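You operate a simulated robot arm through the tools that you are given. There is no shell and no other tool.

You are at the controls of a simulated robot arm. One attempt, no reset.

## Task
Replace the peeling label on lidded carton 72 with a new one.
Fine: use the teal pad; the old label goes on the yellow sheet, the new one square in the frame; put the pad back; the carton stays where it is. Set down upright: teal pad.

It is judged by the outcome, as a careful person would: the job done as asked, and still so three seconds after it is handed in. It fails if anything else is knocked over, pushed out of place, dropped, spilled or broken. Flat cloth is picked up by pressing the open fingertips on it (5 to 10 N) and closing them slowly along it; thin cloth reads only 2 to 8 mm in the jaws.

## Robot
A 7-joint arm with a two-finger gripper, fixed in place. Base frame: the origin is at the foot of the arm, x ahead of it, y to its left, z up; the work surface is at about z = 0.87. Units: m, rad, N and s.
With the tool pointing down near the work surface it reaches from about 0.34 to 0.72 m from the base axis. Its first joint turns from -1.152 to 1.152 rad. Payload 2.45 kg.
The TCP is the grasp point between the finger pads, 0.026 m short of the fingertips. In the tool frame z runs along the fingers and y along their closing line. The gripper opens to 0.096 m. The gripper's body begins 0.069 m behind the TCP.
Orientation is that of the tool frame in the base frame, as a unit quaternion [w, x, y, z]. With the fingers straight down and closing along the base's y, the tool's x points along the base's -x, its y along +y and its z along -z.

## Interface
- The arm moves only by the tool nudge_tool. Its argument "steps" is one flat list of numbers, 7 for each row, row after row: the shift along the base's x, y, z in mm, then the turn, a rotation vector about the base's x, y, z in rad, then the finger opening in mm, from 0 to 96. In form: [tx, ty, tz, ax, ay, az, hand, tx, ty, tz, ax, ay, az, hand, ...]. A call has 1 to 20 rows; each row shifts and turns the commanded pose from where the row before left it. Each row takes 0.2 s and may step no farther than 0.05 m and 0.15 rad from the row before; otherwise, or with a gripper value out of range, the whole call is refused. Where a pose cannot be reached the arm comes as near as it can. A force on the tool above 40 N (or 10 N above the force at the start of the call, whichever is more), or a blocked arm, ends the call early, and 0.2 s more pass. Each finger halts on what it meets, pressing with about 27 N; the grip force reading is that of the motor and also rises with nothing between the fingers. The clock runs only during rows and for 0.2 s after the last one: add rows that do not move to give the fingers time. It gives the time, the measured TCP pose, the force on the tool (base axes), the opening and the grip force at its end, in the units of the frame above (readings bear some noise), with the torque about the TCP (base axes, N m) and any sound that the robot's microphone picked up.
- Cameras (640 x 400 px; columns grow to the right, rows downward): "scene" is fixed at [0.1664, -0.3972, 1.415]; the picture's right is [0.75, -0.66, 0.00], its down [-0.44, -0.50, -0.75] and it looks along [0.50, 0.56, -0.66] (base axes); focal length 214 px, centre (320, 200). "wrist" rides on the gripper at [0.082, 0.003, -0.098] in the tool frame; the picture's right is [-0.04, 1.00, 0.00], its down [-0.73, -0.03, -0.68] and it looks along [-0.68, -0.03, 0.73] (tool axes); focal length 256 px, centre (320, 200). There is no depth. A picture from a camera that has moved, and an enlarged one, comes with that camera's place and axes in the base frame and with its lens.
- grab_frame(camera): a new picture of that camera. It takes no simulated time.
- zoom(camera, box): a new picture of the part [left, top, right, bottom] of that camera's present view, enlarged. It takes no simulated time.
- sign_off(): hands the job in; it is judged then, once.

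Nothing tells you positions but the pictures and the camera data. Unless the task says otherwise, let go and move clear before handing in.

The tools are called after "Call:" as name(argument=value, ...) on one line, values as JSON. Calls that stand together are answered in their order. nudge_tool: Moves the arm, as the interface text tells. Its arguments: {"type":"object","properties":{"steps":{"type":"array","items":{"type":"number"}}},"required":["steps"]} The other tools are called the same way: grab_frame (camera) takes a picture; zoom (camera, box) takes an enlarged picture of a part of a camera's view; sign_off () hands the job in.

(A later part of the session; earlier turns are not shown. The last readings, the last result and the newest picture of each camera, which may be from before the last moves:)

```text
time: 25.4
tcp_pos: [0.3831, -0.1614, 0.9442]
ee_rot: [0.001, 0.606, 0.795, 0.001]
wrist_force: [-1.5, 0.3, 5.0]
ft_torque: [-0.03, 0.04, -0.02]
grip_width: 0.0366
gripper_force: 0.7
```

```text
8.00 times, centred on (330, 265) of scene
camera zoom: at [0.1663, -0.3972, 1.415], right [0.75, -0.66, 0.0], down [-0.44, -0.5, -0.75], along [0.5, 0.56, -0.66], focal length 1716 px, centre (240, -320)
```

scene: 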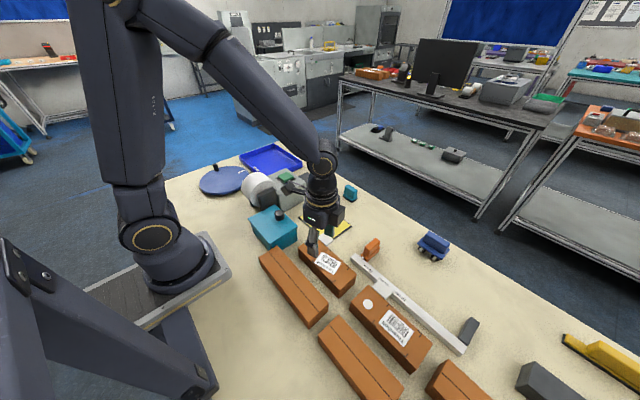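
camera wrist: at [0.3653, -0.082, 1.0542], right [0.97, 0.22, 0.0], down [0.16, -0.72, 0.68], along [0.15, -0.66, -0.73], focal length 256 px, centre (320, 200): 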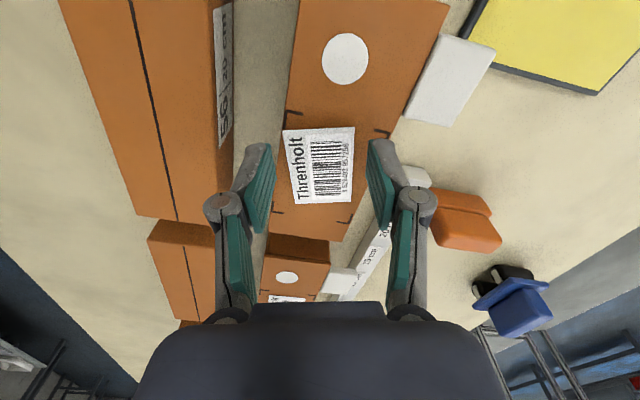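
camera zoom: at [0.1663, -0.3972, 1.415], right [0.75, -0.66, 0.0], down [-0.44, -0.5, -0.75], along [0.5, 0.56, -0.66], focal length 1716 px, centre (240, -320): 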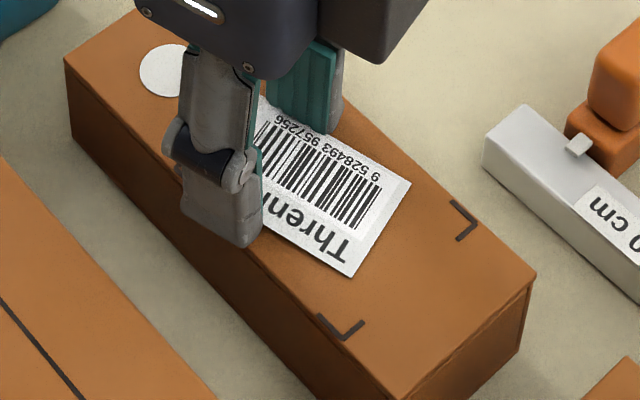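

Call:
nudge_tool(steps=[0, 0, 0, 0, 0, 0, 35, 0, 0, 0, 0, 0, 0, 34, 0, 0, 0, 0, 0, 0, 33, 0, 0, 0, 0, 0, 0, 32, 0, 0, 0, 0, 0, 0, 32])

Call:
zoom(camera="wrist", box=[240, 90, 400, 190])

Call:
zoom(camera="scene", box=[300, 240, 360, 290])

```text
time: 26.6
tcp_pos: [0.3828, -0.1619, 0.9454]
ee_rot: [0.0, 0.606, 0.795, -0.001]
wrist_force: [-0.4, -1.0, 9.4]
ft_torque: [-0.01, 0.09, 0.02]
grip_width: 0.0326
gripper_force: 0.0
```

```text
4.00 times, centred on (320, 140) of wrist
camera zoom: at [0.3655, -0.0819, 1.0435], right [0.97, 0.22, 0.0], down [0.16, -0.72, 0.68], along [0.15, -0.66, -0.73], focal length 1024 px, centre (320, 440)
```

zoom: 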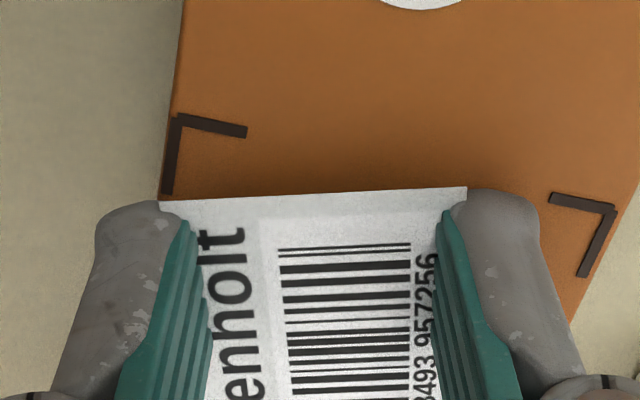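

```text
8.00 times, centred on (330, 265) of scene
camera zoom: at [0.1663, -0.3972, 1.415], right [0.75, -0.66, 0.0], down [-0.44, -0.5, -0.75], along [0.5, 0.56, -0.66], focal length 1716 px, centre (240, -320)
```

zoom: 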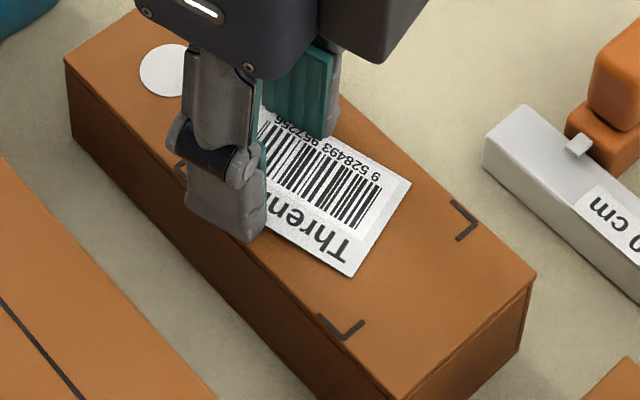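

The fingertips now ride on the label with about 9 N, which is the press-and-close condition. I keep closing slowly along it.

Call:
nudge_tool(steps=[0, 0, 0, 0, 0, 0, 30.5, 0, 0, 0, 0, 0, 0, 29, 0, 0, 0, 0, 0, 0, 27.5, 0, 0, 0, 0, 0, 0, 26, 0, 0, 0, 0, 0, 0, 24.5, 0, 0, 0, 0, 0, 0, 23, 0, 0, 0, 0, 0, 0, 21.5, 0, 0, 0, 0, 0, 0, 20, 0, 0, 0, 0, 0, 0, 20])

Call:
zoom(camera="wrist", box=[240, 90, 400, 190])

Call:
zoom(camera="scene", box=[300, 240, 360, 290])

```text
time: 28.6
tcp_pos: [0.3821, -0.1611, 0.9433]
ee_rot: [0.0, 0.606, 0.795, -0.001]
wrist_force: [-2.3, -1.8, 18.6]
ft_torque: [-0.02, 0.2, 0.01]
grip_width: 0.0202
gripper_force: 0.1
```

```text
4.00 times, centred on (320, 140) of wrist
camera zoom: at [0.3654, -0.0819, 1.0435], right [0.97, 0.22, 0.0], down [0.16, -0.72, 0.68], along [0.15, -0.66, -0.73], focal length 1024 px, centre (320, 440)
```

zoom: 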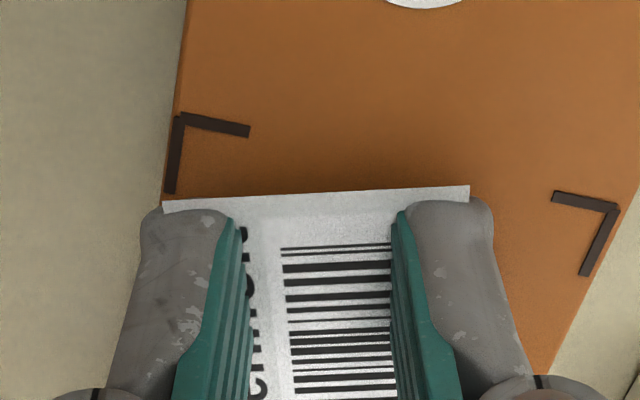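

```text
8.00 times, centred on (330, 265) of scene
camera zoom: at [0.1662, -0.3972, 1.415], right [0.75, -0.66, 0.0], down [-0.44, -0.5, -0.75], along [0.5, 0.56, -0.66], focal length 1716 px, centre (240, -320)
```

zoom: 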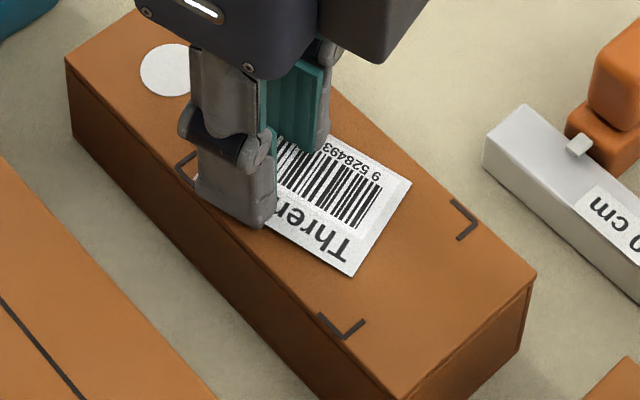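

The label is not bunching yet and the force is up to 18 N. I ease up about 1 mm and continue closing at a gentler pressure.

Call:
nudge_tool(steps=[0, 0, 0.8, 0, 0, 0, 20, 0, 0, 0, 0, 0, 0, 18, 0, 0, 0, 0, 0, 0, 16, 0, 0, 0, 0, 0, 0, 14, 0, 0, 0, 0, 0, 0, 14])

```text
time: 29.8
tcp_pos: [0.3837, -0.1607, 0.9447]
ee_rot: [0.0, 0.606, 0.795, 0.0]
wrist_force: [-0.9, 0.3, 3.0]
ft_torque: [0.02, -0.01, 0.01]
grip_width: 0.0135
gripper_force: 0.1
```

Call:
nudge_tool(steps=[0, 0, -0.4, 0, 0, 0, 13, 0, 0, 0, 0, 0, 0, 11, 0, 0, 0, 0, 0, 0, 9, 0, 0, 0, 0, 0, 0, 7, 0, 0, 0, 0, 0, 0, 5, 0, 0, 0, 0, 0, 0, 3, 0, 0, 0, 0, 0, 0, 3])

Call:
zoom(camera="wrist", box=[240, 90, 400, 190])

Call:
zoom(camera="scene", box=[300, 240, 360, 290])

```text
time: 31.4
tcp_pos: [0.3823, -0.1623, 0.945]
ee_rot: [0.001, 0.607, 0.795, 0.0]
wrist_force: [-0.2, -0.7, -0.4]
ft_torque: [0.0, -0.02, 0.0]
grip_width: 0.0029
gripper_force: 0.0
```

```text
4.00 times, centred on (320, 140) of wrist
camera zoom: at [0.3655, -0.0819, 1.0438], right [0.97, 0.22, 0.0], down [0.16, -0.72, 0.68], along [0.15, -0.66, -0.73], focal length 1024 px, centre (320, 440)
```

zoom: 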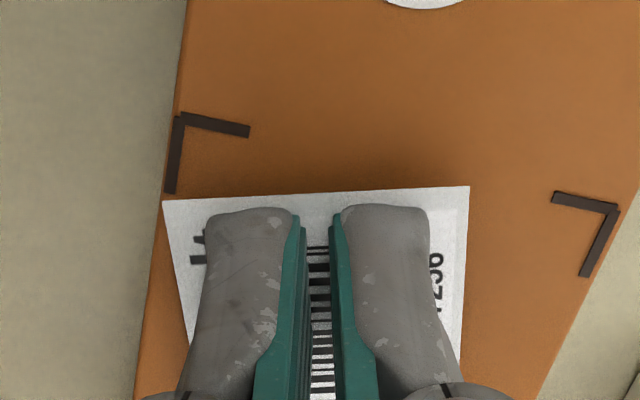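

```text
8.00 times, centred on (330, 265) of scene
camera zoom: at [0.1664, -0.3972, 1.415], right [0.75, -0.66, 0.0], down [-0.44, -0.5, -0.75], along [0.5, 0.56, -0.66], focal length 1716 px, centre (240, -320)
```

zoom: 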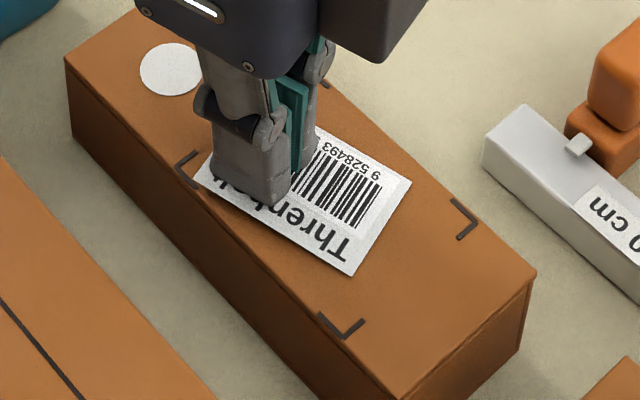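

Call:
nudge_tool(steps=[0, 0, 0, 0, 0, 0, 0, 0, 0, 0, 0, 0, 0, 0, 0, 0, 2, 0, 0, 0, 0, 0, 0, 2, 0, 0, 0, 0, 0, 0, 2, 0, 0, 0, 0, 0, 0, 0, 0, 0, 0, 0])

Call:
zoom(camera="wrist", box=[240, 90, 400, 190])

Call:
zoom(camera="scene", box=[300, 240, 360, 290])

```text
time: 32.8
tcp_pos: [0.3837, -0.1613, 0.9518]
ee_rot: [0.0, 0.607, 0.795, 0.0]
wrist_force: [-0.1, -0.6, -0.2]
ft_torque: [-0.02, 0.01, 0.0]
grip_width: 0.0002
gripper_force: 26.6
```

```text
4.00 times, centred on (320, 140) of wrist
camera zoom: at [0.3653, -0.0818, 1.0501], right [0.97, 0.22, 0.0], down [0.16, -0.72, 0.68], along [0.15, -0.66, -0.73], focal length 1024 px, centre (320, 440)
```

zoom: 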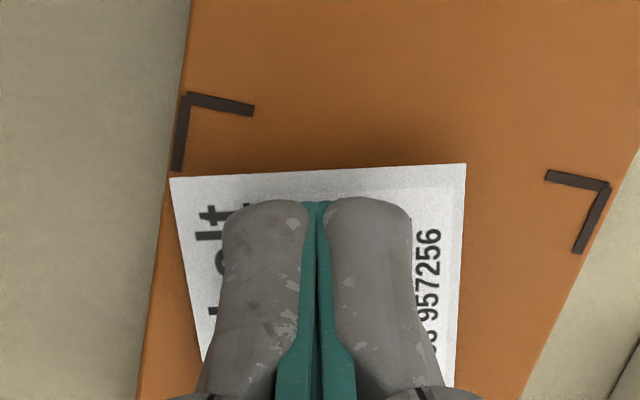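

```text
8.00 times, centred on (330, 265) of scene
camera zoom: at [0.1664, -0.3972, 1.415], right [0.75, -0.66, 0.0], down [-0.44, -0.5, -0.75], along [0.5, 0.56, -0.66], focal length 1716 px, centre (240, -320)
```

zoom: 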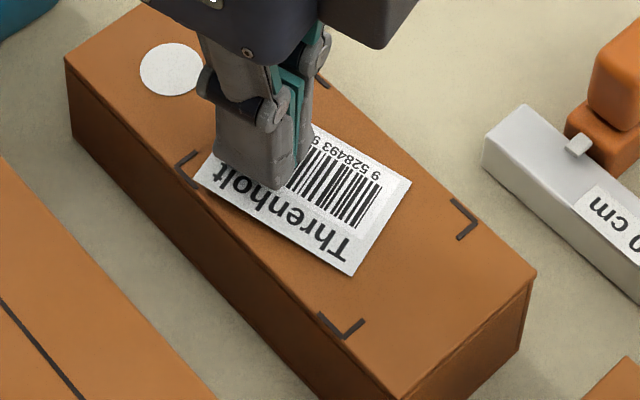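

The fingers pass the label without taking it, so I conclude the pad is the label-handling tool. I lift clear, and go over the teal pad with the jaws aligned across its thin handle.

Call:
nudge_tool(steps=[0, 0, 30, 0, 0, 0, 0, 0, 0, 40, 0, 0, -0.134, 20, 30, 16, 0, 0, 0, -0.134, 50, 32, 18, 0, 0, 0, 0, 50, 32, 18, 0, 0, 0, 0, 50, 32, 18, 0, 0, 0, 0, 50, 32, 18, 0, 0, 0, 0, 50, 32, 18, 0, 0, 0, 0, 50, 32, 18, 0, 0, 0, 0, 50, 32, 18, 0, 0, 0, 0, 50, 32, 18, 0, 0, 0, 0, 50, 0, 0, 0, 0, 0, 0, 50])

Call:
grab_frame(camera="wrist")

Call:
grab_frame(camera="scene")

```text
time: 35.4
tcp_pos: [0.6687, -0.0024, 1.018]
ee_rot: [0.0, 0.708, 0.706, 0.0]
wrist_force: [-0.1, -0.3, -0.4]
ft_torque: [0.0, -0.01, 0.0]
grip_width: 0.0499
gripper_force: 0.0
```

```text
taken
camera wrist: at [0.6729, 0.0804, 1.1187], right [1.0, -0.04, 0.0], down [-0.03, -0.73, 0.68], along [-0.03, -0.68, -0.73], focal length 256 px, centre (320, 200)
```

wrist: 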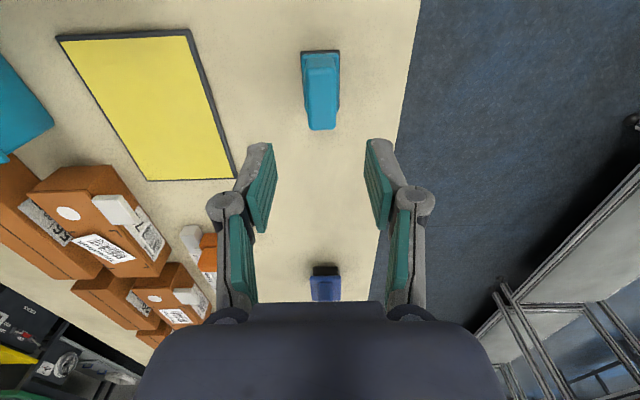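

```text
taken
```

scene: 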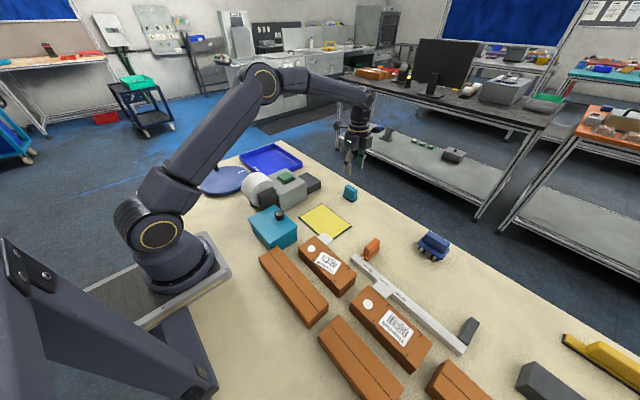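

Call:
zoom(camera="wrist", box=[260, 30, 380, 150])

Call:
zoom(camera="wrist", box=[20, 160, 220, 285])

```text
3.33 times, centred on (320, 90) of wrist
camera zoom: at [0.6729, 0.0804, 1.1187], right [1.0, -0.04, 0.0], down [-0.03, -0.73, 0.68], along [-0.03, -0.68, -0.73], focal length 853 px, centre (320, 567)
```

zoom: 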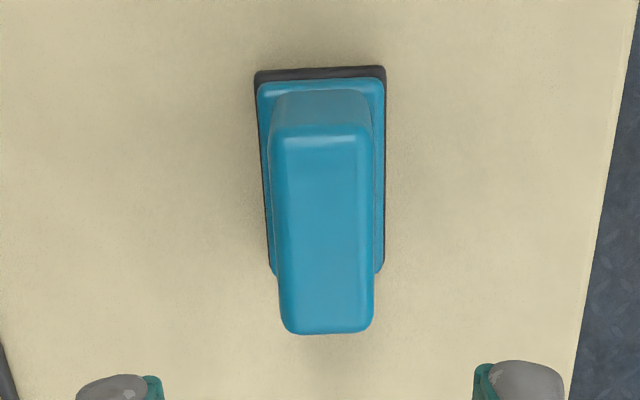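

```text
3.20 times, centred on (120, 222) of wrist
camera zoom: at [0.6729, 0.0804, 1.1187], right [1.0, -0.04, 0.0], down [-0.03, -0.73, 0.68], along [-0.03, -0.68, -0.73], focal length 819 px, centre (960, 128)
```

zoom: 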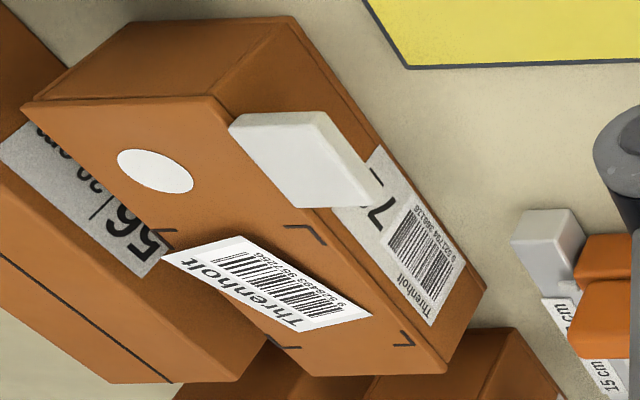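

The pad handle (22 mm thick, top z≈0.921) is centred near (0.670, -0.001), right under the gripper. I descend and grip it.

Call:
nudge_tool(steps=[1, 1.4, -30, 0, 0, 0, 50, 0, 0, -30, 0, 0, 0, 50, 0, 0, -20, 0, 0, 0, 50, 0, 0, -15, 0, 0, 0, 50, 0, 0, -6, 0, 0, 0, 50, 0, 0, 0, 0, 0, 0, 50])

Call:
grab_frame(camera="wrist")

Call:
zoom(camera="scene", box=[310, 150, 390, 220])

```text
time: 36.8
tcp_pos: [0.6717, -0.0012, 0.9181]
ee_rot: [0.0, 0.708, 0.706, 0.0]
wrist_force: [0.8, -0.8, 0.0]
ft_torque: [0.0, -0.01, -0.04]
grip_width: 0.0497
gripper_force: 0.0
```

```text
taken
camera wrist: at [0.6739, 0.082, 1.0179], right [1.0, -0.04, 0.0], down [-0.03, -0.73, 0.68], along [-0.03, -0.68, -0.73], focal length 256 px, centre (320, 200)
```

wrist: 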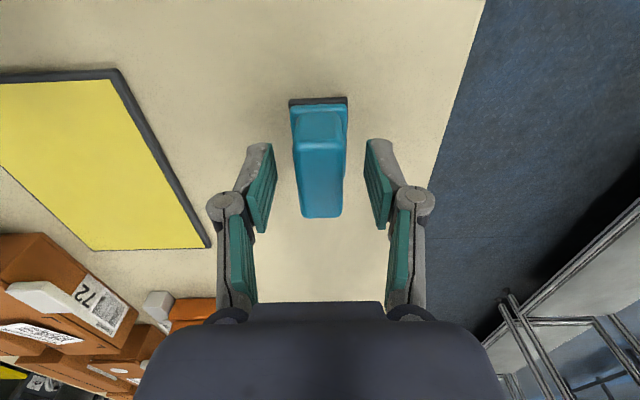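

```text
5.71 times, centred on (350, 185) of scene
camera zoom: at [0.1664, -0.3972, 1.415], right [0.75, -0.66, 0.0], down [-0.44, -0.5, -0.75], along [0.5, 0.56, -0.66], focal length 1226 px, centre (149, 286)
```

zoom: 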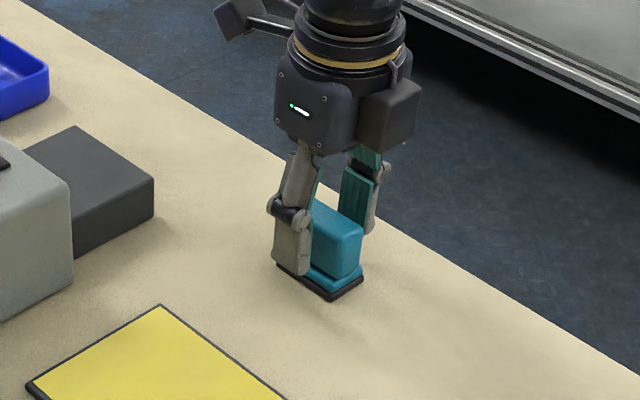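

Call:
nudge_tool(steps=[0, 0, 0, 0, 0, 0, 40, 0, 0, 0, 0, 0, 0, 32, 0, 0, 0, 0, 0, 0, 28, 0, 0, 0, 0, 0, 0, 24, 0, 0, 0, 0, 0, 0, 20, 0, 0, 0, 0, 0, 0, 16, 0, 0, 0, 0, 0, 0, 12, 0, 0, 0, 0, 0, 0, 12])

Call:
zoom(camera="wrist", box=[240, 80, 400, 230])

Call:
zoom(camera="scene", box=[310, 150, 390, 220])

```text
time: 38.6
tcp_pos: [0.6702, 0.0006, 0.9194]
ee_rot: [0.0, 0.708, 0.706, 0.0]
wrist_force: [-0.1, 0.4, 0.3]
ft_torque: [-0.02, 0.0, -0.01]
grip_width: 0.0231
gripper_force: 27.3
```

```text
2.67 times, centred on (320, 155) of wrist
camera zoom: at [0.6739, 0.082, 1.0182], right [1.0, -0.04, 0.0], down [-0.03, -0.73, 0.68], along [-0.03, -0.68, -0.73], focal length 683 px, centre (320, 320)
```

zoom: 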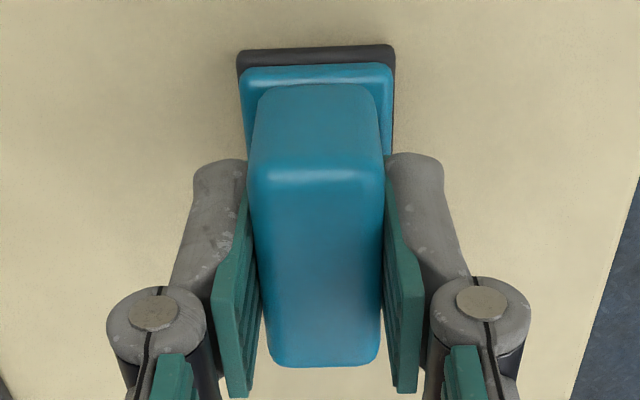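

```text
5.71 times, centred on (350, 185) of scene
camera zoom: at [0.1664, -0.3972, 1.415], right [0.75, -0.66, 0.0], down [-0.44, -0.5, -0.75], along [0.5, 0.56, -0.66], focal length 1226 px, centre (149, 286)
```

zoom: 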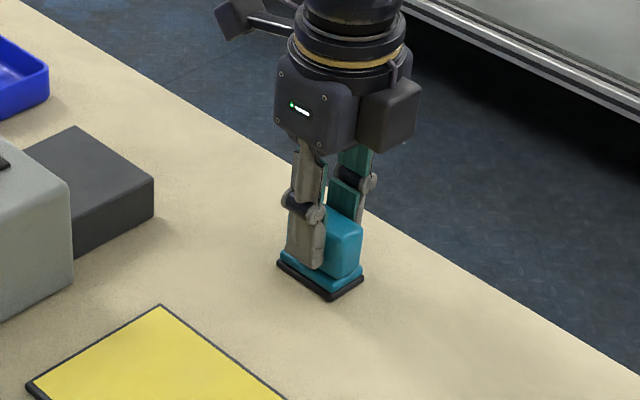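

Pad gripped (23 mm). I lift it and carry it over carton 72's old label, turning it to match the label's 15.5° angle.

Call:
nudge_tool(steps=[0, 0, 15, 0, 0, 0, 12, 0, 0, 40, 0, 0, 0, 12, 0, 0, 45, 0, 0, 0, 12, 0, 0, 22, 0, 0, 0, 12, -35.3, -22.2, 0, 0, 0, 0.034, 12, -35.3, -22.2, 0, 0, 0, 0.034, 12, -35.3, -22.2, 0, 0, 0, 0.034, 12, -35.3, -22.2, 0, 0, 0, 0.034, 12, -35.3, -22.2, 0, 0, 0, 0.034, 12, -35.3, -22.2, 0, 0, 0, 0.034, 12, -35.3, -22.2, 0, 0, 0, 0.034, 12, -35.3, -22.2, 0, 0, 0, 0.034, 12, 0, 0, 0, 0, 0, 0, 12, 0, 0, 0, 0, 0, 0, 12])

Call:
grab_frame(camera="wrist")

Call:
grab_frame(camera="scene")

```text
time: 41.6
tcp_pos: [0.3881, -0.1775, 1.0417]
ee_rot: [0.001, 0.605, 0.796, 0.0]
wrist_force: [0.0, 0.6, 0.3]
ft_torque: [0.03, 0.03, -0.03]
grip_width: 0.0119
gripper_force: 0.0
```

```text
taken
camera wrist: at [0.3703, -0.0979, 1.1402], right [0.97, 0.23, 0.0], down [0.17, -0.71, 0.68], along [0.16, -0.66, -0.73], focal length 256 px, centre (320, 200)
```

wrist: 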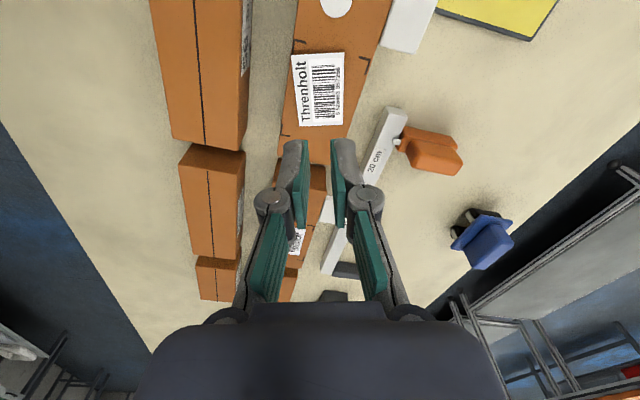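

```text
taken
```

scene: 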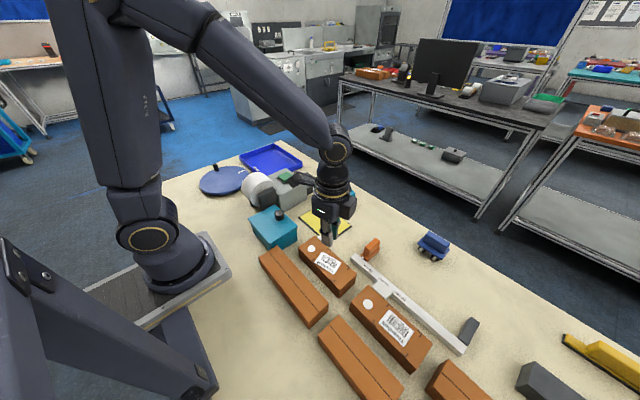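

The pad is no longer in the jaws (width 12 mm, empty). I check where it went.

Call:
zoom(camera="scene", box=[290, 150, 440, 260])

Call:
zoom(camera="scene", box=[220, 160, 380, 280])

```text
3.64 times, centred on (365, 205) of scene
camera zoom: at [0.1664, -0.3972, 1.415], right [0.75, -0.66, 0.0], down [-0.44, -0.5, -0.75], along [0.5, 0.56, -0.66], focal length 780 px, centre (156, 182)
```

zoom: 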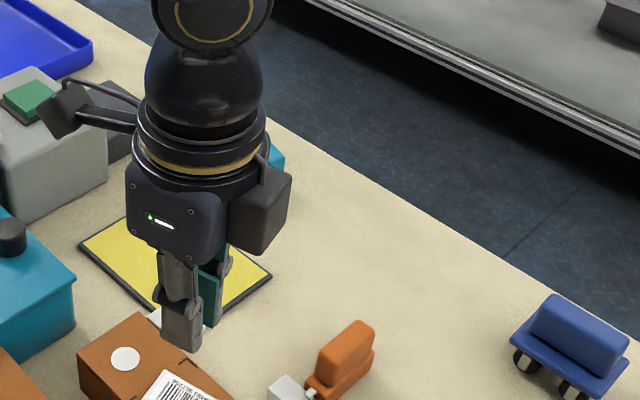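

```text
3.33 times, centred on (300, 220) of scene
camera zoom: at [0.1664, -0.3972, 1.415], right [0.75, -0.66, 0.0], down [-0.44, -0.5, -0.75], along [0.5, 0.56, -0.66], focal length 715 px, centre (387, 133)
```

zoom: 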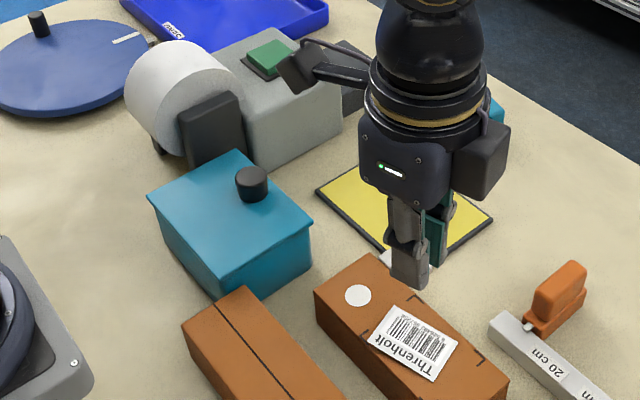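

Call:
nudge_tool(steps=[35.3, 22.2, 0, 0, 0, -0.034, 50, 35.3, 22.2, 0, 0, 0, -0.034, 50, 35.3, 22.2, 0, 0, 0, -0.034, 50, 35.3, 22.2, 0, 0, 0, -0.034, 50, 35.3, 22.2, 0, 0, 0, -0.034, 50, 35.3, 22.2, 0, 0, 0, -0.034, 50, 35.3, 22.2, 0, 0, 0, -0.034, 50, 35.3, 22.2, 0, 0, 0, -0.034, 50, 0, 0, 0, 0, 0, 0, 50])

Call:
grab_frame(camera="wrist")

Call:
zoom(camera="scene", box=[310, 150, 390, 220])

Call:
zoom(camera="scene", box=[285, 220, 375, 300])

```text
time: 43.6
tcp_pos: [0.6709, 0.0011, 1.0405]
ee_rot: [-0.001, 0.708, 0.706, -0.001]
wrist_force: [0.0, -0.1, 0.3]
ft_torque: [0.02, -0.01, -0.01]
grip_width: 0.05
gripper_force: 0.1
```

```text
taken
camera wrist: at [0.675, 0.0824, 1.1401], right [1.0, -0.04, 0.0], down [-0.03, -0.73, 0.68], along [-0.03, -0.68, -0.73], focal length 256 px, centre (320, 200)
```

wrist: 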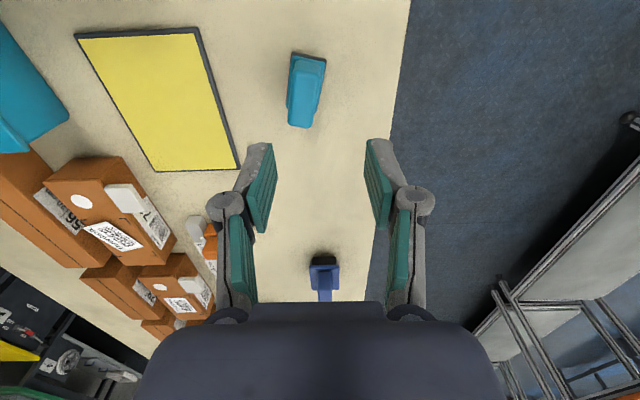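

```text
5.71 times, centred on (350, 185) of scene
camera zoom: at [0.1665, -0.3972, 1.415], right [0.75, -0.66, 0.0], down [-0.44, -0.5, -0.75], along [0.5, 0.56, -0.66], focal length 1226 px, centre (149, 286)
```

zoom: 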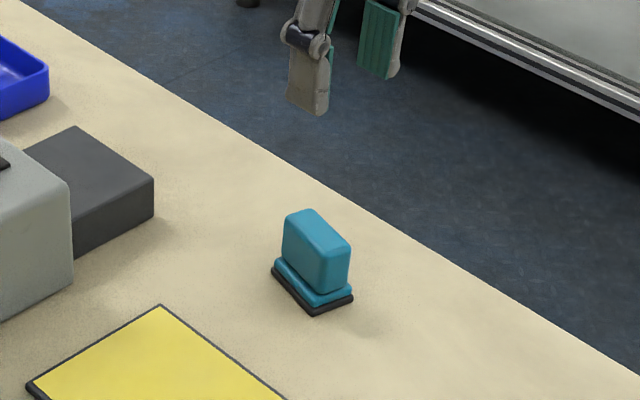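

```text
5.00 times, centred on (330, 260) of scene
camera zoom: at [0.1665, -0.3972, 1.415], right [0.75, -0.66, 0.0], down [-0.44, -0.5, -0.75], along [0.5, 0.56, -0.66], focal length 1072 px, centre (270, -100)
```

zoom: 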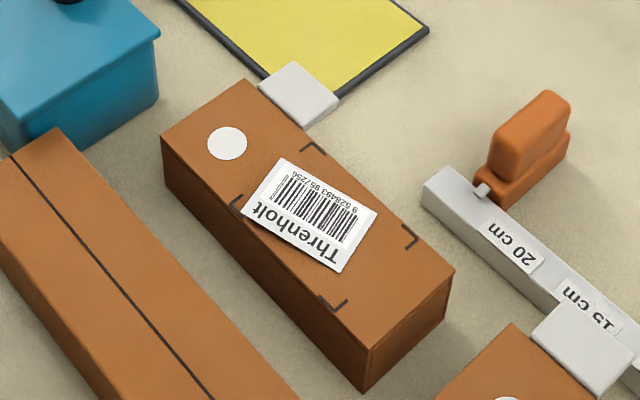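

The pad is still upright but shifted and turned slightly; it slipped from the lift being too quick. I look closer to regrip it more carefully.

Call:
zoom(camera="wrist", box=[250, 30, 360, 140])

```text
3.64 times, centred on (305, 85) of wrist
camera zoom: at [0.675, 0.0824, 1.1401], right [1.0, -0.04, 0.0], down [-0.03, -0.73, 0.68], along [-0.03, -0.68, -0.73], focal length 931 px, centre (374, 618)
```

zoom: 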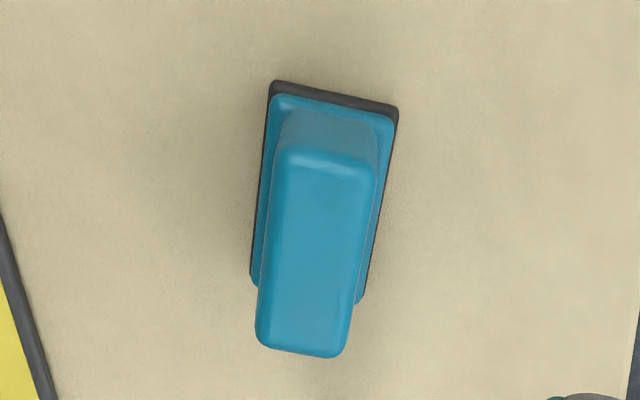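

Call:
nudge_tool(steps=[-13.2, -6.3, -20, 0, 0, -0.11, 50, 0, 0, -30, 0, 0, -0.108, 50, 0, 0, -30, 0, 0, 0, 50, 0, 0, -30, 0, 0, 0, 50, 0, 0, -12, 0, 0, 0, 50, 0, 0, 0, 0, 0, 0, 50])

Call:
zoom(camera="wrist", box=[220, 60, 420, 240])

```text
time: 45.0
tcp_pos: [0.6583, -0.0067, 0.9198]
ee_rot: [0.0, 0.78, 0.626, 0.0]
wrist_force: [-0.5, -1.1, 0.9]
ft_torque: [0.01, -0.03, -0.01]
grip_width: 0.0499
gripper_force: 0.0
```

```text
2.22 times, centred on (320, 150) of wrist
camera zoom: at [0.6795, 0.0732, 1.0184], right [0.97, -0.26, 0.0], down [-0.19, -0.71, 0.68], along [-0.17, -0.66, -0.73], focal length 569 px, centre (320, 311)
```

zoom: 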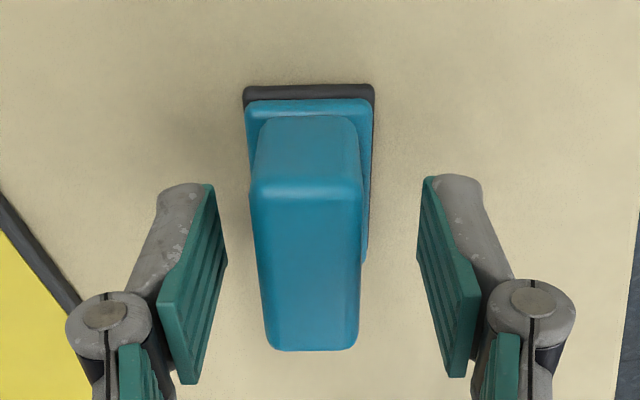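

Call:
nudge_tool(steps=[-2.9, 0.8, 0, 0, 0, 0, 50, 0, 0, -4, 0, 0, 0, 50, 0, 0, -2, 0, 0, 0, 50, 0, 0, 0, 0, 0, 0, 40, 0, 0, 0, 0, 0, 0, 32, 0, 0, 0, 0, 0, 0, 27, 0, 0, 0, 0, 0, 0, 24, 0, 0, 0, 0, 0, 0, 20, 0, 0, 0, 0, 0, 0, 10, 0, 0, 0, 0, 0, 0, 0, 0, 0, 0, 0, 0, 0, 0, 0, 0, 0, 0, 0, 0, 0])

Call:
zoom(camera="wrist", box=[220, 60, 420, 240])

Call:
zoom(camera="scene", box=[310, 150, 390, 220])

```text
time: 47.6
tcp_pos: [0.6551, -0.0047, 0.9154]
ee_rot: [0.001, 0.781, 0.625, 0.0]
wrist_force: [-0.4, 0.4, 0.4]
ft_torque: [0.02, -0.02, 0.0]
grip_width: 0.0233
gripper_force: 27.7
```

```text
2.22 times, centred on (320, 150) of wrist
camera zoom: at [0.676, 0.0737, 1.0127], right [0.97, -0.26, 0.0], down [-0.19, -0.71, 0.68], along [-0.17, -0.66, -0.73], focal length 569 px, centre (320, 311)
```

zoom: 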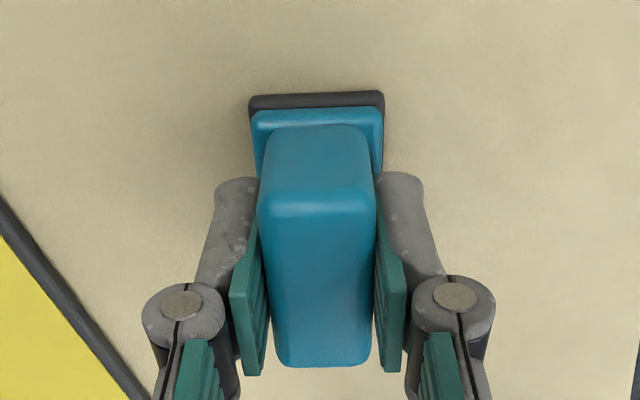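

```text
5.71 times, centred on (350, 185) of scene
camera zoom: at [0.1664, -0.3972, 1.415], right [0.75, -0.66, 0.0], down [-0.44, -0.5, -0.75], along [0.5, 0.56, -0.66], focal length 1226 px, centre (149, 286)
```

zoom: 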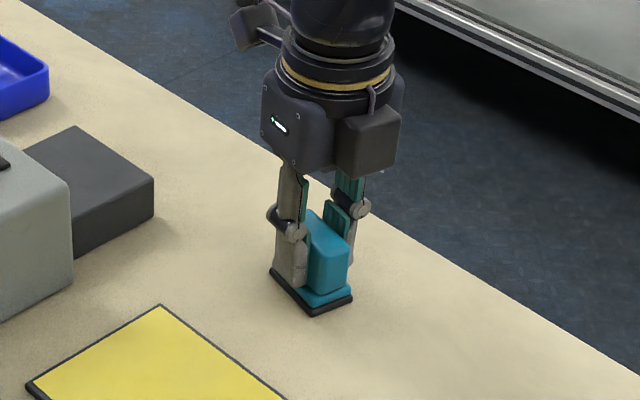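

Call:
nudge_tool(steps=[0, 0, 1, 0, 0, 0, 0, 0, 0, 1, 0, 0, 0, 0, 0, 0, 1, 0, 0, 0, 0, 0, 0, 1, 0, 0, 0, 0, 0, 0, 1, 0, 0, 0, 0, 0, 0, 1, 0, 0, 0, 0])

Call:
zoom(camera="scene", box=[310, 150, 390, 220])

Call:
zoom(camera="wrist", box=[220, 60, 420, 240])

```text
time: 49.0
tcp_pos: [0.6545, -0.0048, 0.9197]
ee_rot: [0.0, 0.781, 0.625, 0.0]
wrist_force: [-0.4, 0.2, -1.1]
ft_torque: [0.0, -0.01, -0.02]
grip_width: 0.0233
gripper_force: 26.4
```

```text
5.71 times, centred on (350, 185) of scene
camera zoom: at [0.1665, -0.3972, 1.4149], right [0.75, -0.66, 0.0], down [-0.44, -0.5, -0.75], along [0.5, 0.56, -0.66], focal length 1226 px, centre (149, 286)
```

zoom: 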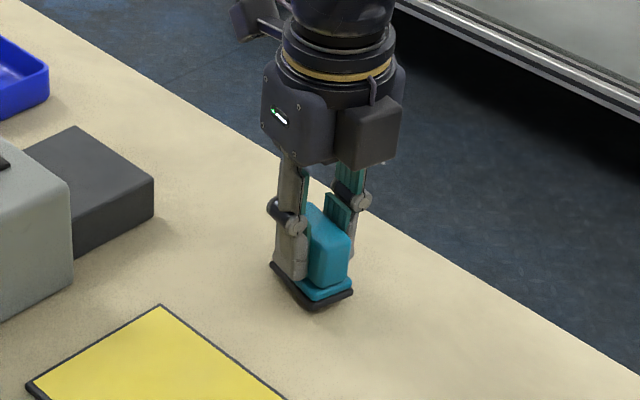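

```text
2.22 times, centred on (320, 150) of wrist
camera zoom: at [0.6756, 0.0736, 1.0188], right [0.97, -0.26, 0.0], down [-0.19, -0.71, 0.68], along [-0.17, -0.66, -0.73], focal length 569 px, centre (320, 311)
```

zoom: 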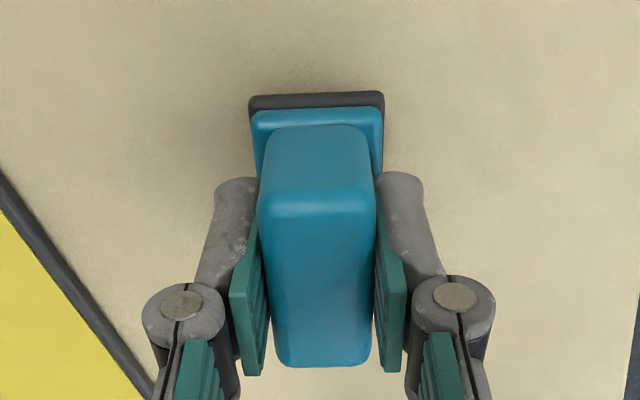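

The pad is held firmly this time. I raise it gently, watching that the grip holds.

Call:
nudge_tool(steps=[0, 0, 2, 0, 0, 0, 0, 0, 0, 4, 0, 0, 0, 0, 0, 0, 6, 0, 0, 0, 0, 0, 0, 8, 0, 0, 0, 0, 0, 0, 10, 0, 0, 0, 0, 0, 0, 12, 0, 0, 0, 0, 0, 0, 12, 0, 0, 0, 0, 0, 0, 12, 0, 0, 0, 0, 0, 0, 12, 0, 0, 0, 0, 0, 0, 12, 0, 0, 0, 0, 0, 0, 10, 0, 0, 0, 0, 0, 0, 8, 0, 0, 0, 0, 0, 0, 5, 0, 0, 0, 0, 0, 0, 3, 0, 0, 0, 0, 0, 0, 0, 0, 0, 0, 0])

Call:
grab_frame(camera="wrist")

```text
time: 52.2
tcp_pos: [0.6528, -0.0062, 1.0364]
ee_rot: [0.0, 0.781, 0.625, 0.001]
wrist_force: [0.2, -0.1, -0.8]
ft_torque: [0.01, 0.03, -0.01]
grip_width: 0.0234
gripper_force: 26.8
```

```text
taken
camera wrist: at [0.6755, 0.0736, 1.135], right [0.97, -0.26, 0.0], down [-0.19, -0.71, 0.68], along [-0.17, -0.66, -0.73], focal length 256 px, centre (320, 200)
```

wrist: 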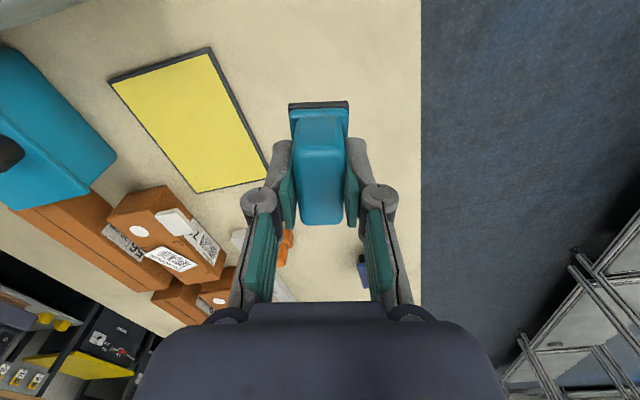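

Call:
nudge_tool(steps=[-5.3, -3.4, 0, 0, 0, 0.0257, 0, -10.7, -6.8, 0, 0, 0, 0.0257, 0, -14.7, -9.4, 0, 0, 0, 0.0257, 0, -16, -10.3, 0, 0, 0, 0.0257, 0, -17.4, -11.1, 0, 0, 0, 0.0257, 0, -17.4, -11.1, 0, 0, 0, 0.0257, 0, -17.4, -11.1, 0, 0, 0, 0.0257, 0, -17.4, -11.1, 0, 0, 0, 0.0257, 0, -17.4, -11.1, 0, 0, 0, 0.0257, 0, -17.4, -11.1, 0, 0, 0, 0.0257, 0, -17.4, -11.1, 0, 0, 0, 0.0257, 0, -17.4, -11.1, 0, 0, 0, 0.0257, 0, -17.4, -11.1, 0, 0, 0, 0.0257, 0, -17.4, -11.1, 0, 0, 0, 0.0257, 0, -16, -10.3, 0, 0, 0, 0.0257, 0, -13.4, -8.6, 0, 0, 0, 0.0257, 0, -9.3, -6, 0, 0, 0, 0.0257, 0, -5.3, -3.4, 0, 0, 0, 0.0257, 0, -2.7, -1.7, 0, 0, 0, 0.0257, 0, 0, 0, 0, 0, 0, 0, 0])

Call:
grab_frame(camera="wrist")

Call:
zoom(camera="scene", box=[280, 190, 380, 300])

```text
time: 56.4
tcp_pos: [0.3867, -0.1771, 1.0369]
ee_rot: [-0.001, 0.605, 0.796, 0.0]
wrist_force: [-0.2, 0.0, 0.0]
ft_torque: [-0.01, 0.01, 0.01]
grip_width: 0.0232
gripper_force: 26.9
```

```text
taken
camera wrist: at [0.3688, -0.0968, 1.1345], right [0.97, 0.23, 0.0], down [0.17, -0.72, 0.68], along [0.15, -0.66, -0.73], focal length 256 px, centre (320, 200)
```

wrist: 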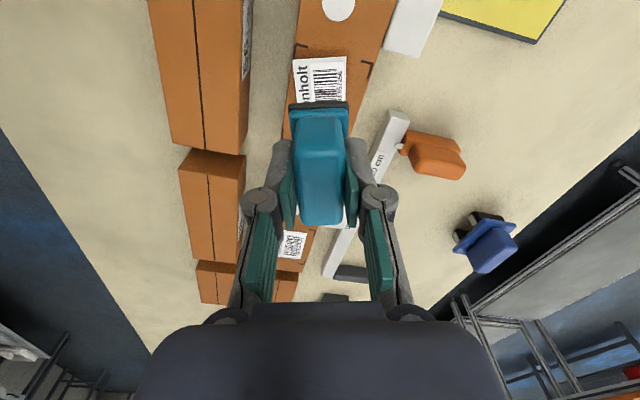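

```text
3.64 times, centred on (330, 245) of scene
camera zoom: at [0.1664, -0.3972, 1.4149], right [0.75, -0.66, 0.0], down [-0.44, -0.5, -0.75], along [0.5, 0.56, -0.66], focal length 780 px, centre (284, 36)
```

zoom: 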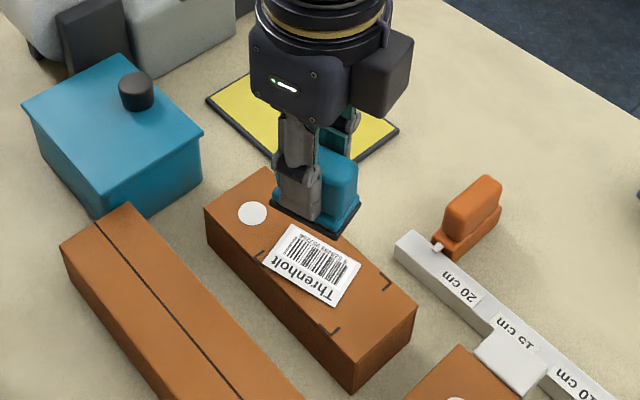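

Call:
nudge_tool(steps=[0, 0, -5, 0.025, 0.007, 0, 0, 0, 0, -10, 0.025, 0.007, 0, 0, 0, 0, -12, 0.025, 0.007, 0, 0, 0, 0, -12, 0, 0, 0, 0, 0, 0, -12, 0, 0, 0, 0, 0, 0, -8, 0, 0, 0, 0, 0, 0, -4, 0, 0, 0, 0, 0, 0, 0, 0, 0, 0, 0])

Call:
zoom(camera="wrist", box=[240, 60, 400, 190])

Call:
zoom(camera="scene", box=[295, 225, 365, 290])

```text
time: 58.2
tcp_pos: [0.3873, -0.1753, 0.9728]
ee_rot: [-0.031, 0.606, 0.794, 0.024]
wrist_force: [0.6, -0.8, -0.8]
ft_torque: [-0.02, -0.02, 0.0]
grip_width: 0.0234
gripper_force: 26.6
```

```text
3.08 times, centred on (320, 125) of wrist
camera zoom: at [0.371, -0.1042, 1.078], right [0.97, 0.23, 0.0], down [0.18, -0.76, 0.62], along [0.14, -0.6, -0.78], focal length 788 px, centre (320, 431)
```

zoom: 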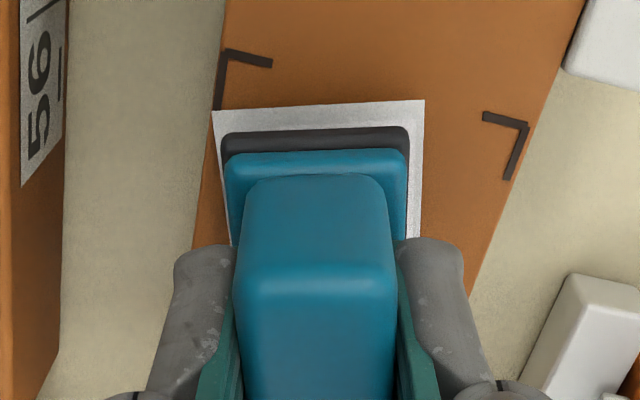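

```text
6.15 times, centred on (330, 258) of scene
camera zoom: at [0.1665, -0.3972, 1.4149], right [0.75, -0.66, 0.0], down [-0.44, -0.5, -0.75], along [0.5, 0.56, -0.66], focal length 1320 px, centre (258, -154)
```

zoom: 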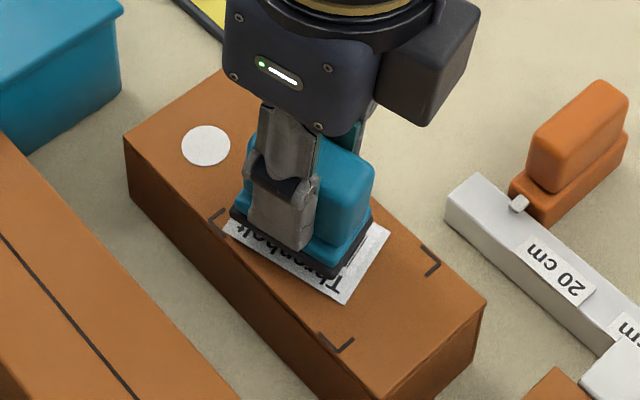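

The pad sits aligned just above the label. I lower it in 1 mm steps until light contact.

Call:
nudge_tool(steps=[0, 0, -1, 0, 0, 0, 0, 0, 0, -1, 0, 0, 0, 0, 0, 0, -1, 0, 0, 0, 0, 0, 0, 0, 0, 0, 0, 0])

Call:
nudge_tool(steps=[0, 0, -1, 0, 0, 0, 0, 0, 0, 0, 0, 0, 0, 0])

```text
time: 59.2
tcp_pos: [0.3865, -0.1764, 0.9698]
ee_rot: [-0.031, 0.606, 0.794, 0.024]
wrist_force: [-0.3, 0.1, -0.4]
ft_torque: [0.03, 0.01, -0.01]
grip_width: 0.0231
gripper_force: 26.7
```

```text
time: 59.8
tcp_pos: [0.3868, -0.1763, 0.969]
ee_rot: [-0.031, 0.607, 0.794, 0.024]
wrist_force: [0.0, 0.4, -0.8]
ft_torque: [-0.01, -0.01, 0.01]
grip_width: 0.0232
gripper_force: 26.7
```

Call:
nudge_tool(steps=[0, 0, -1, 0, 0, 0, 0, 0, 0, 0, 0, 0, 0, 0])

Call:
nudge_tool(steps=[0, 0, -1, 0, 0, 0, 0, 0, 0, 0, 0, 0, 0, 0])

Call:
nudge_tool(steps=[0, 0, -1, 0, 0, 0, 0, 0, 0, 0, 0, 0, 0, 0])

Call:
zoom(camera="wrist", box=[240, 60, 400, 190])

Call:
zoom(camera="scene", box=[295, 225, 365, 290])

```text
time: 60.4
tcp_pos: [0.3872, -0.176, 0.9674]
ee_rot: [-0.031, 0.606, 0.794, 0.025]
wrist_force: [-0.5, 0.5, -1.5]
ft_torque: [0.0, -0.01, 0.01]
grip_width: 0.0233
gripper_force: 27.2
```

```text
time: 61.0
tcp_pos: [0.3869, -0.1767, 0.9675]
ee_rot: [-0.031, 0.606, 0.795, 0.023]
wrist_force: [-0.2, -1.2, -1.4]
ft_torque: [-0.03, -0.01, -0.02]
grip_width: 0.0232
gripper_force: 27.4
```

```text
time: 61.6
tcp_pos: [0.3866, -0.1759, 0.966]
ee_rot: [-0.03, 0.606, 0.794, 0.024]
wrist_force: [1.0, -0.2, -1.4]
ft_torque: [0.0, 0.01, 0.02]
grip_width: 0.0235
gripper_force: 26.8
```

```text
3.08 times, centred on (320, 125) of wrist
camera zoom: at [0.3709, -0.1046, 1.0708], right [0.97, 0.23, 0.0], down [0.18, -0.76, 0.62], along [0.14, -0.6, -0.78], focal length 788 px, centre (320, 431)
```

zoom: 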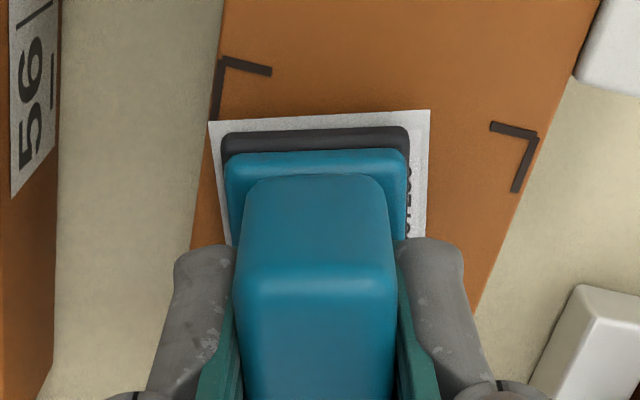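

```text
6.15 times, centred on (330, 258) of scene
camera zoom: at [0.1664, -0.3972, 1.4149], right [0.75, -0.66, 0.0], down [-0.44, -0.5, -0.75], along [0.5, 0.56, -0.66], focal length 1320 px, centre (258, -154)
```

zoom: 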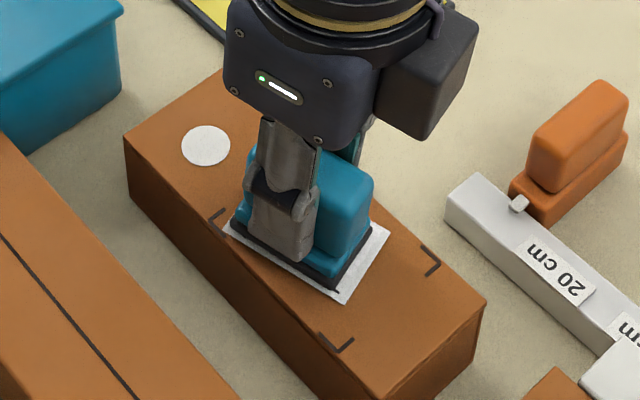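

Call:
nudge_tool(steps=[0, 0, -1, 0, 0, 0, 0, 0, 0, 0, 0, 0, 0, 0])

Call:
nudge_tool(steps=[0, 0, -1, 0, 0, 0, 0, 0, 0, 0, 0, 0, 0, 0])

Call:
nudge_tool(steps=[0, 0, -0.7, 0, 0, 0, 0, 0, 0, 0, 0, 0, 0, 0])

```text
time: 62.2
tcp_pos: [0.3871, -0.1759, 0.9642]
ee_rot: [-0.031, 0.606, 0.795, 0.023]
wrist_force: [1.1, 0.0, -1.0]
ft_torque: [0.0, 0.01, 0.04]
grip_width: 0.0228
gripper_force: 26.8
```

```text
time: 62.8
tcp_pos: [0.3875, -0.1768, 0.9642]
ee_rot: [-0.03, 0.606, 0.795, 0.024]
wrist_force: [-0.9, 0.8, 7.6]
ft_torque: [-0.17, -0.01, 0.0]
grip_width: 0.0231
gripper_force: 27.7
```

```text
time: 63.4
tcp_pos: [0.3889, -0.1772, 0.9624]
ee_rot: [-0.029, 0.606, 0.794, 0.024]
wrist_force: [-0.5, 0.0, 16.6]
ft_torque: [-0.4, -0.05, -0.04]
grip_width: 0.0233
gripper_force: 26.8
```

Contact with about 16 N. I lift slowly to see whether the label comes with the pad.

Call:
nudge_tool(steps=[0, 0, 0, 0, 0, 0, 0, 0, 0, 1, 0, 0, 0, 0, 0, 0, 1, 0, 0, 0, 0, 0, 0, 1, 0, 0, 0, 0, 0, 0, 2, 0, 0, 0, 0, 0, 0, 3, 0, 0, 0, 0, 0, 0, 4, 0, 0, 0, 0, 0, 0, 0, 0, 0, 0, 0])

Call:
zoom(camera="wrist", box=[240, 60, 400, 190])

Call:
zoom(camera="scene", box=[295, 225, 365, 290])

```text
time: 65.2
tcp_pos: [0.3873, -0.1763, 0.9746]
ee_rot: [-0.031, 0.606, 0.794, 0.024]
wrist_force: [0.5, 0.4, -0.6]
ft_torque: [0.04, -0.03, -0.07]
grip_width: 0.0229
gripper_force: 27.9
```

```text
3.08 times, centred on (320, 125) of wrist
camera zoom: at [0.3711, -0.1042, 1.0801], right [0.97, 0.23, 0.0], down [0.18, -0.76, 0.62], along [0.14, -0.6, -0.78], focal length 788 px, centre (320, 431)
```

zoom: 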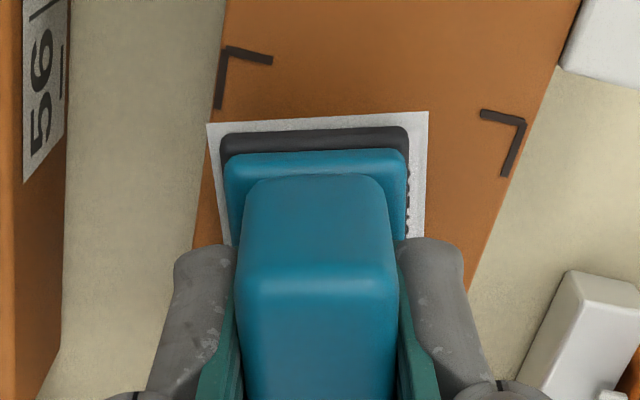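

```text
6.15 times, centred on (330, 258) of scene
camera zoom: at [0.1664, -0.3972, 1.4149], right [0.75, -0.66, 0.0], down [-0.44, -0.5, -0.75], along [0.5, 0.56, -0.66], focal length 1320 px, centre (258, -154)
```

zoom: 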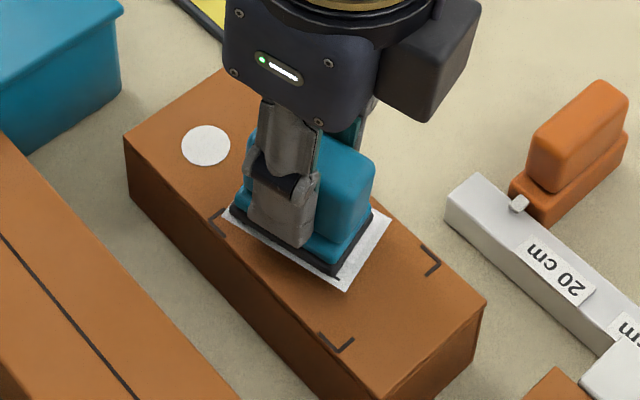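

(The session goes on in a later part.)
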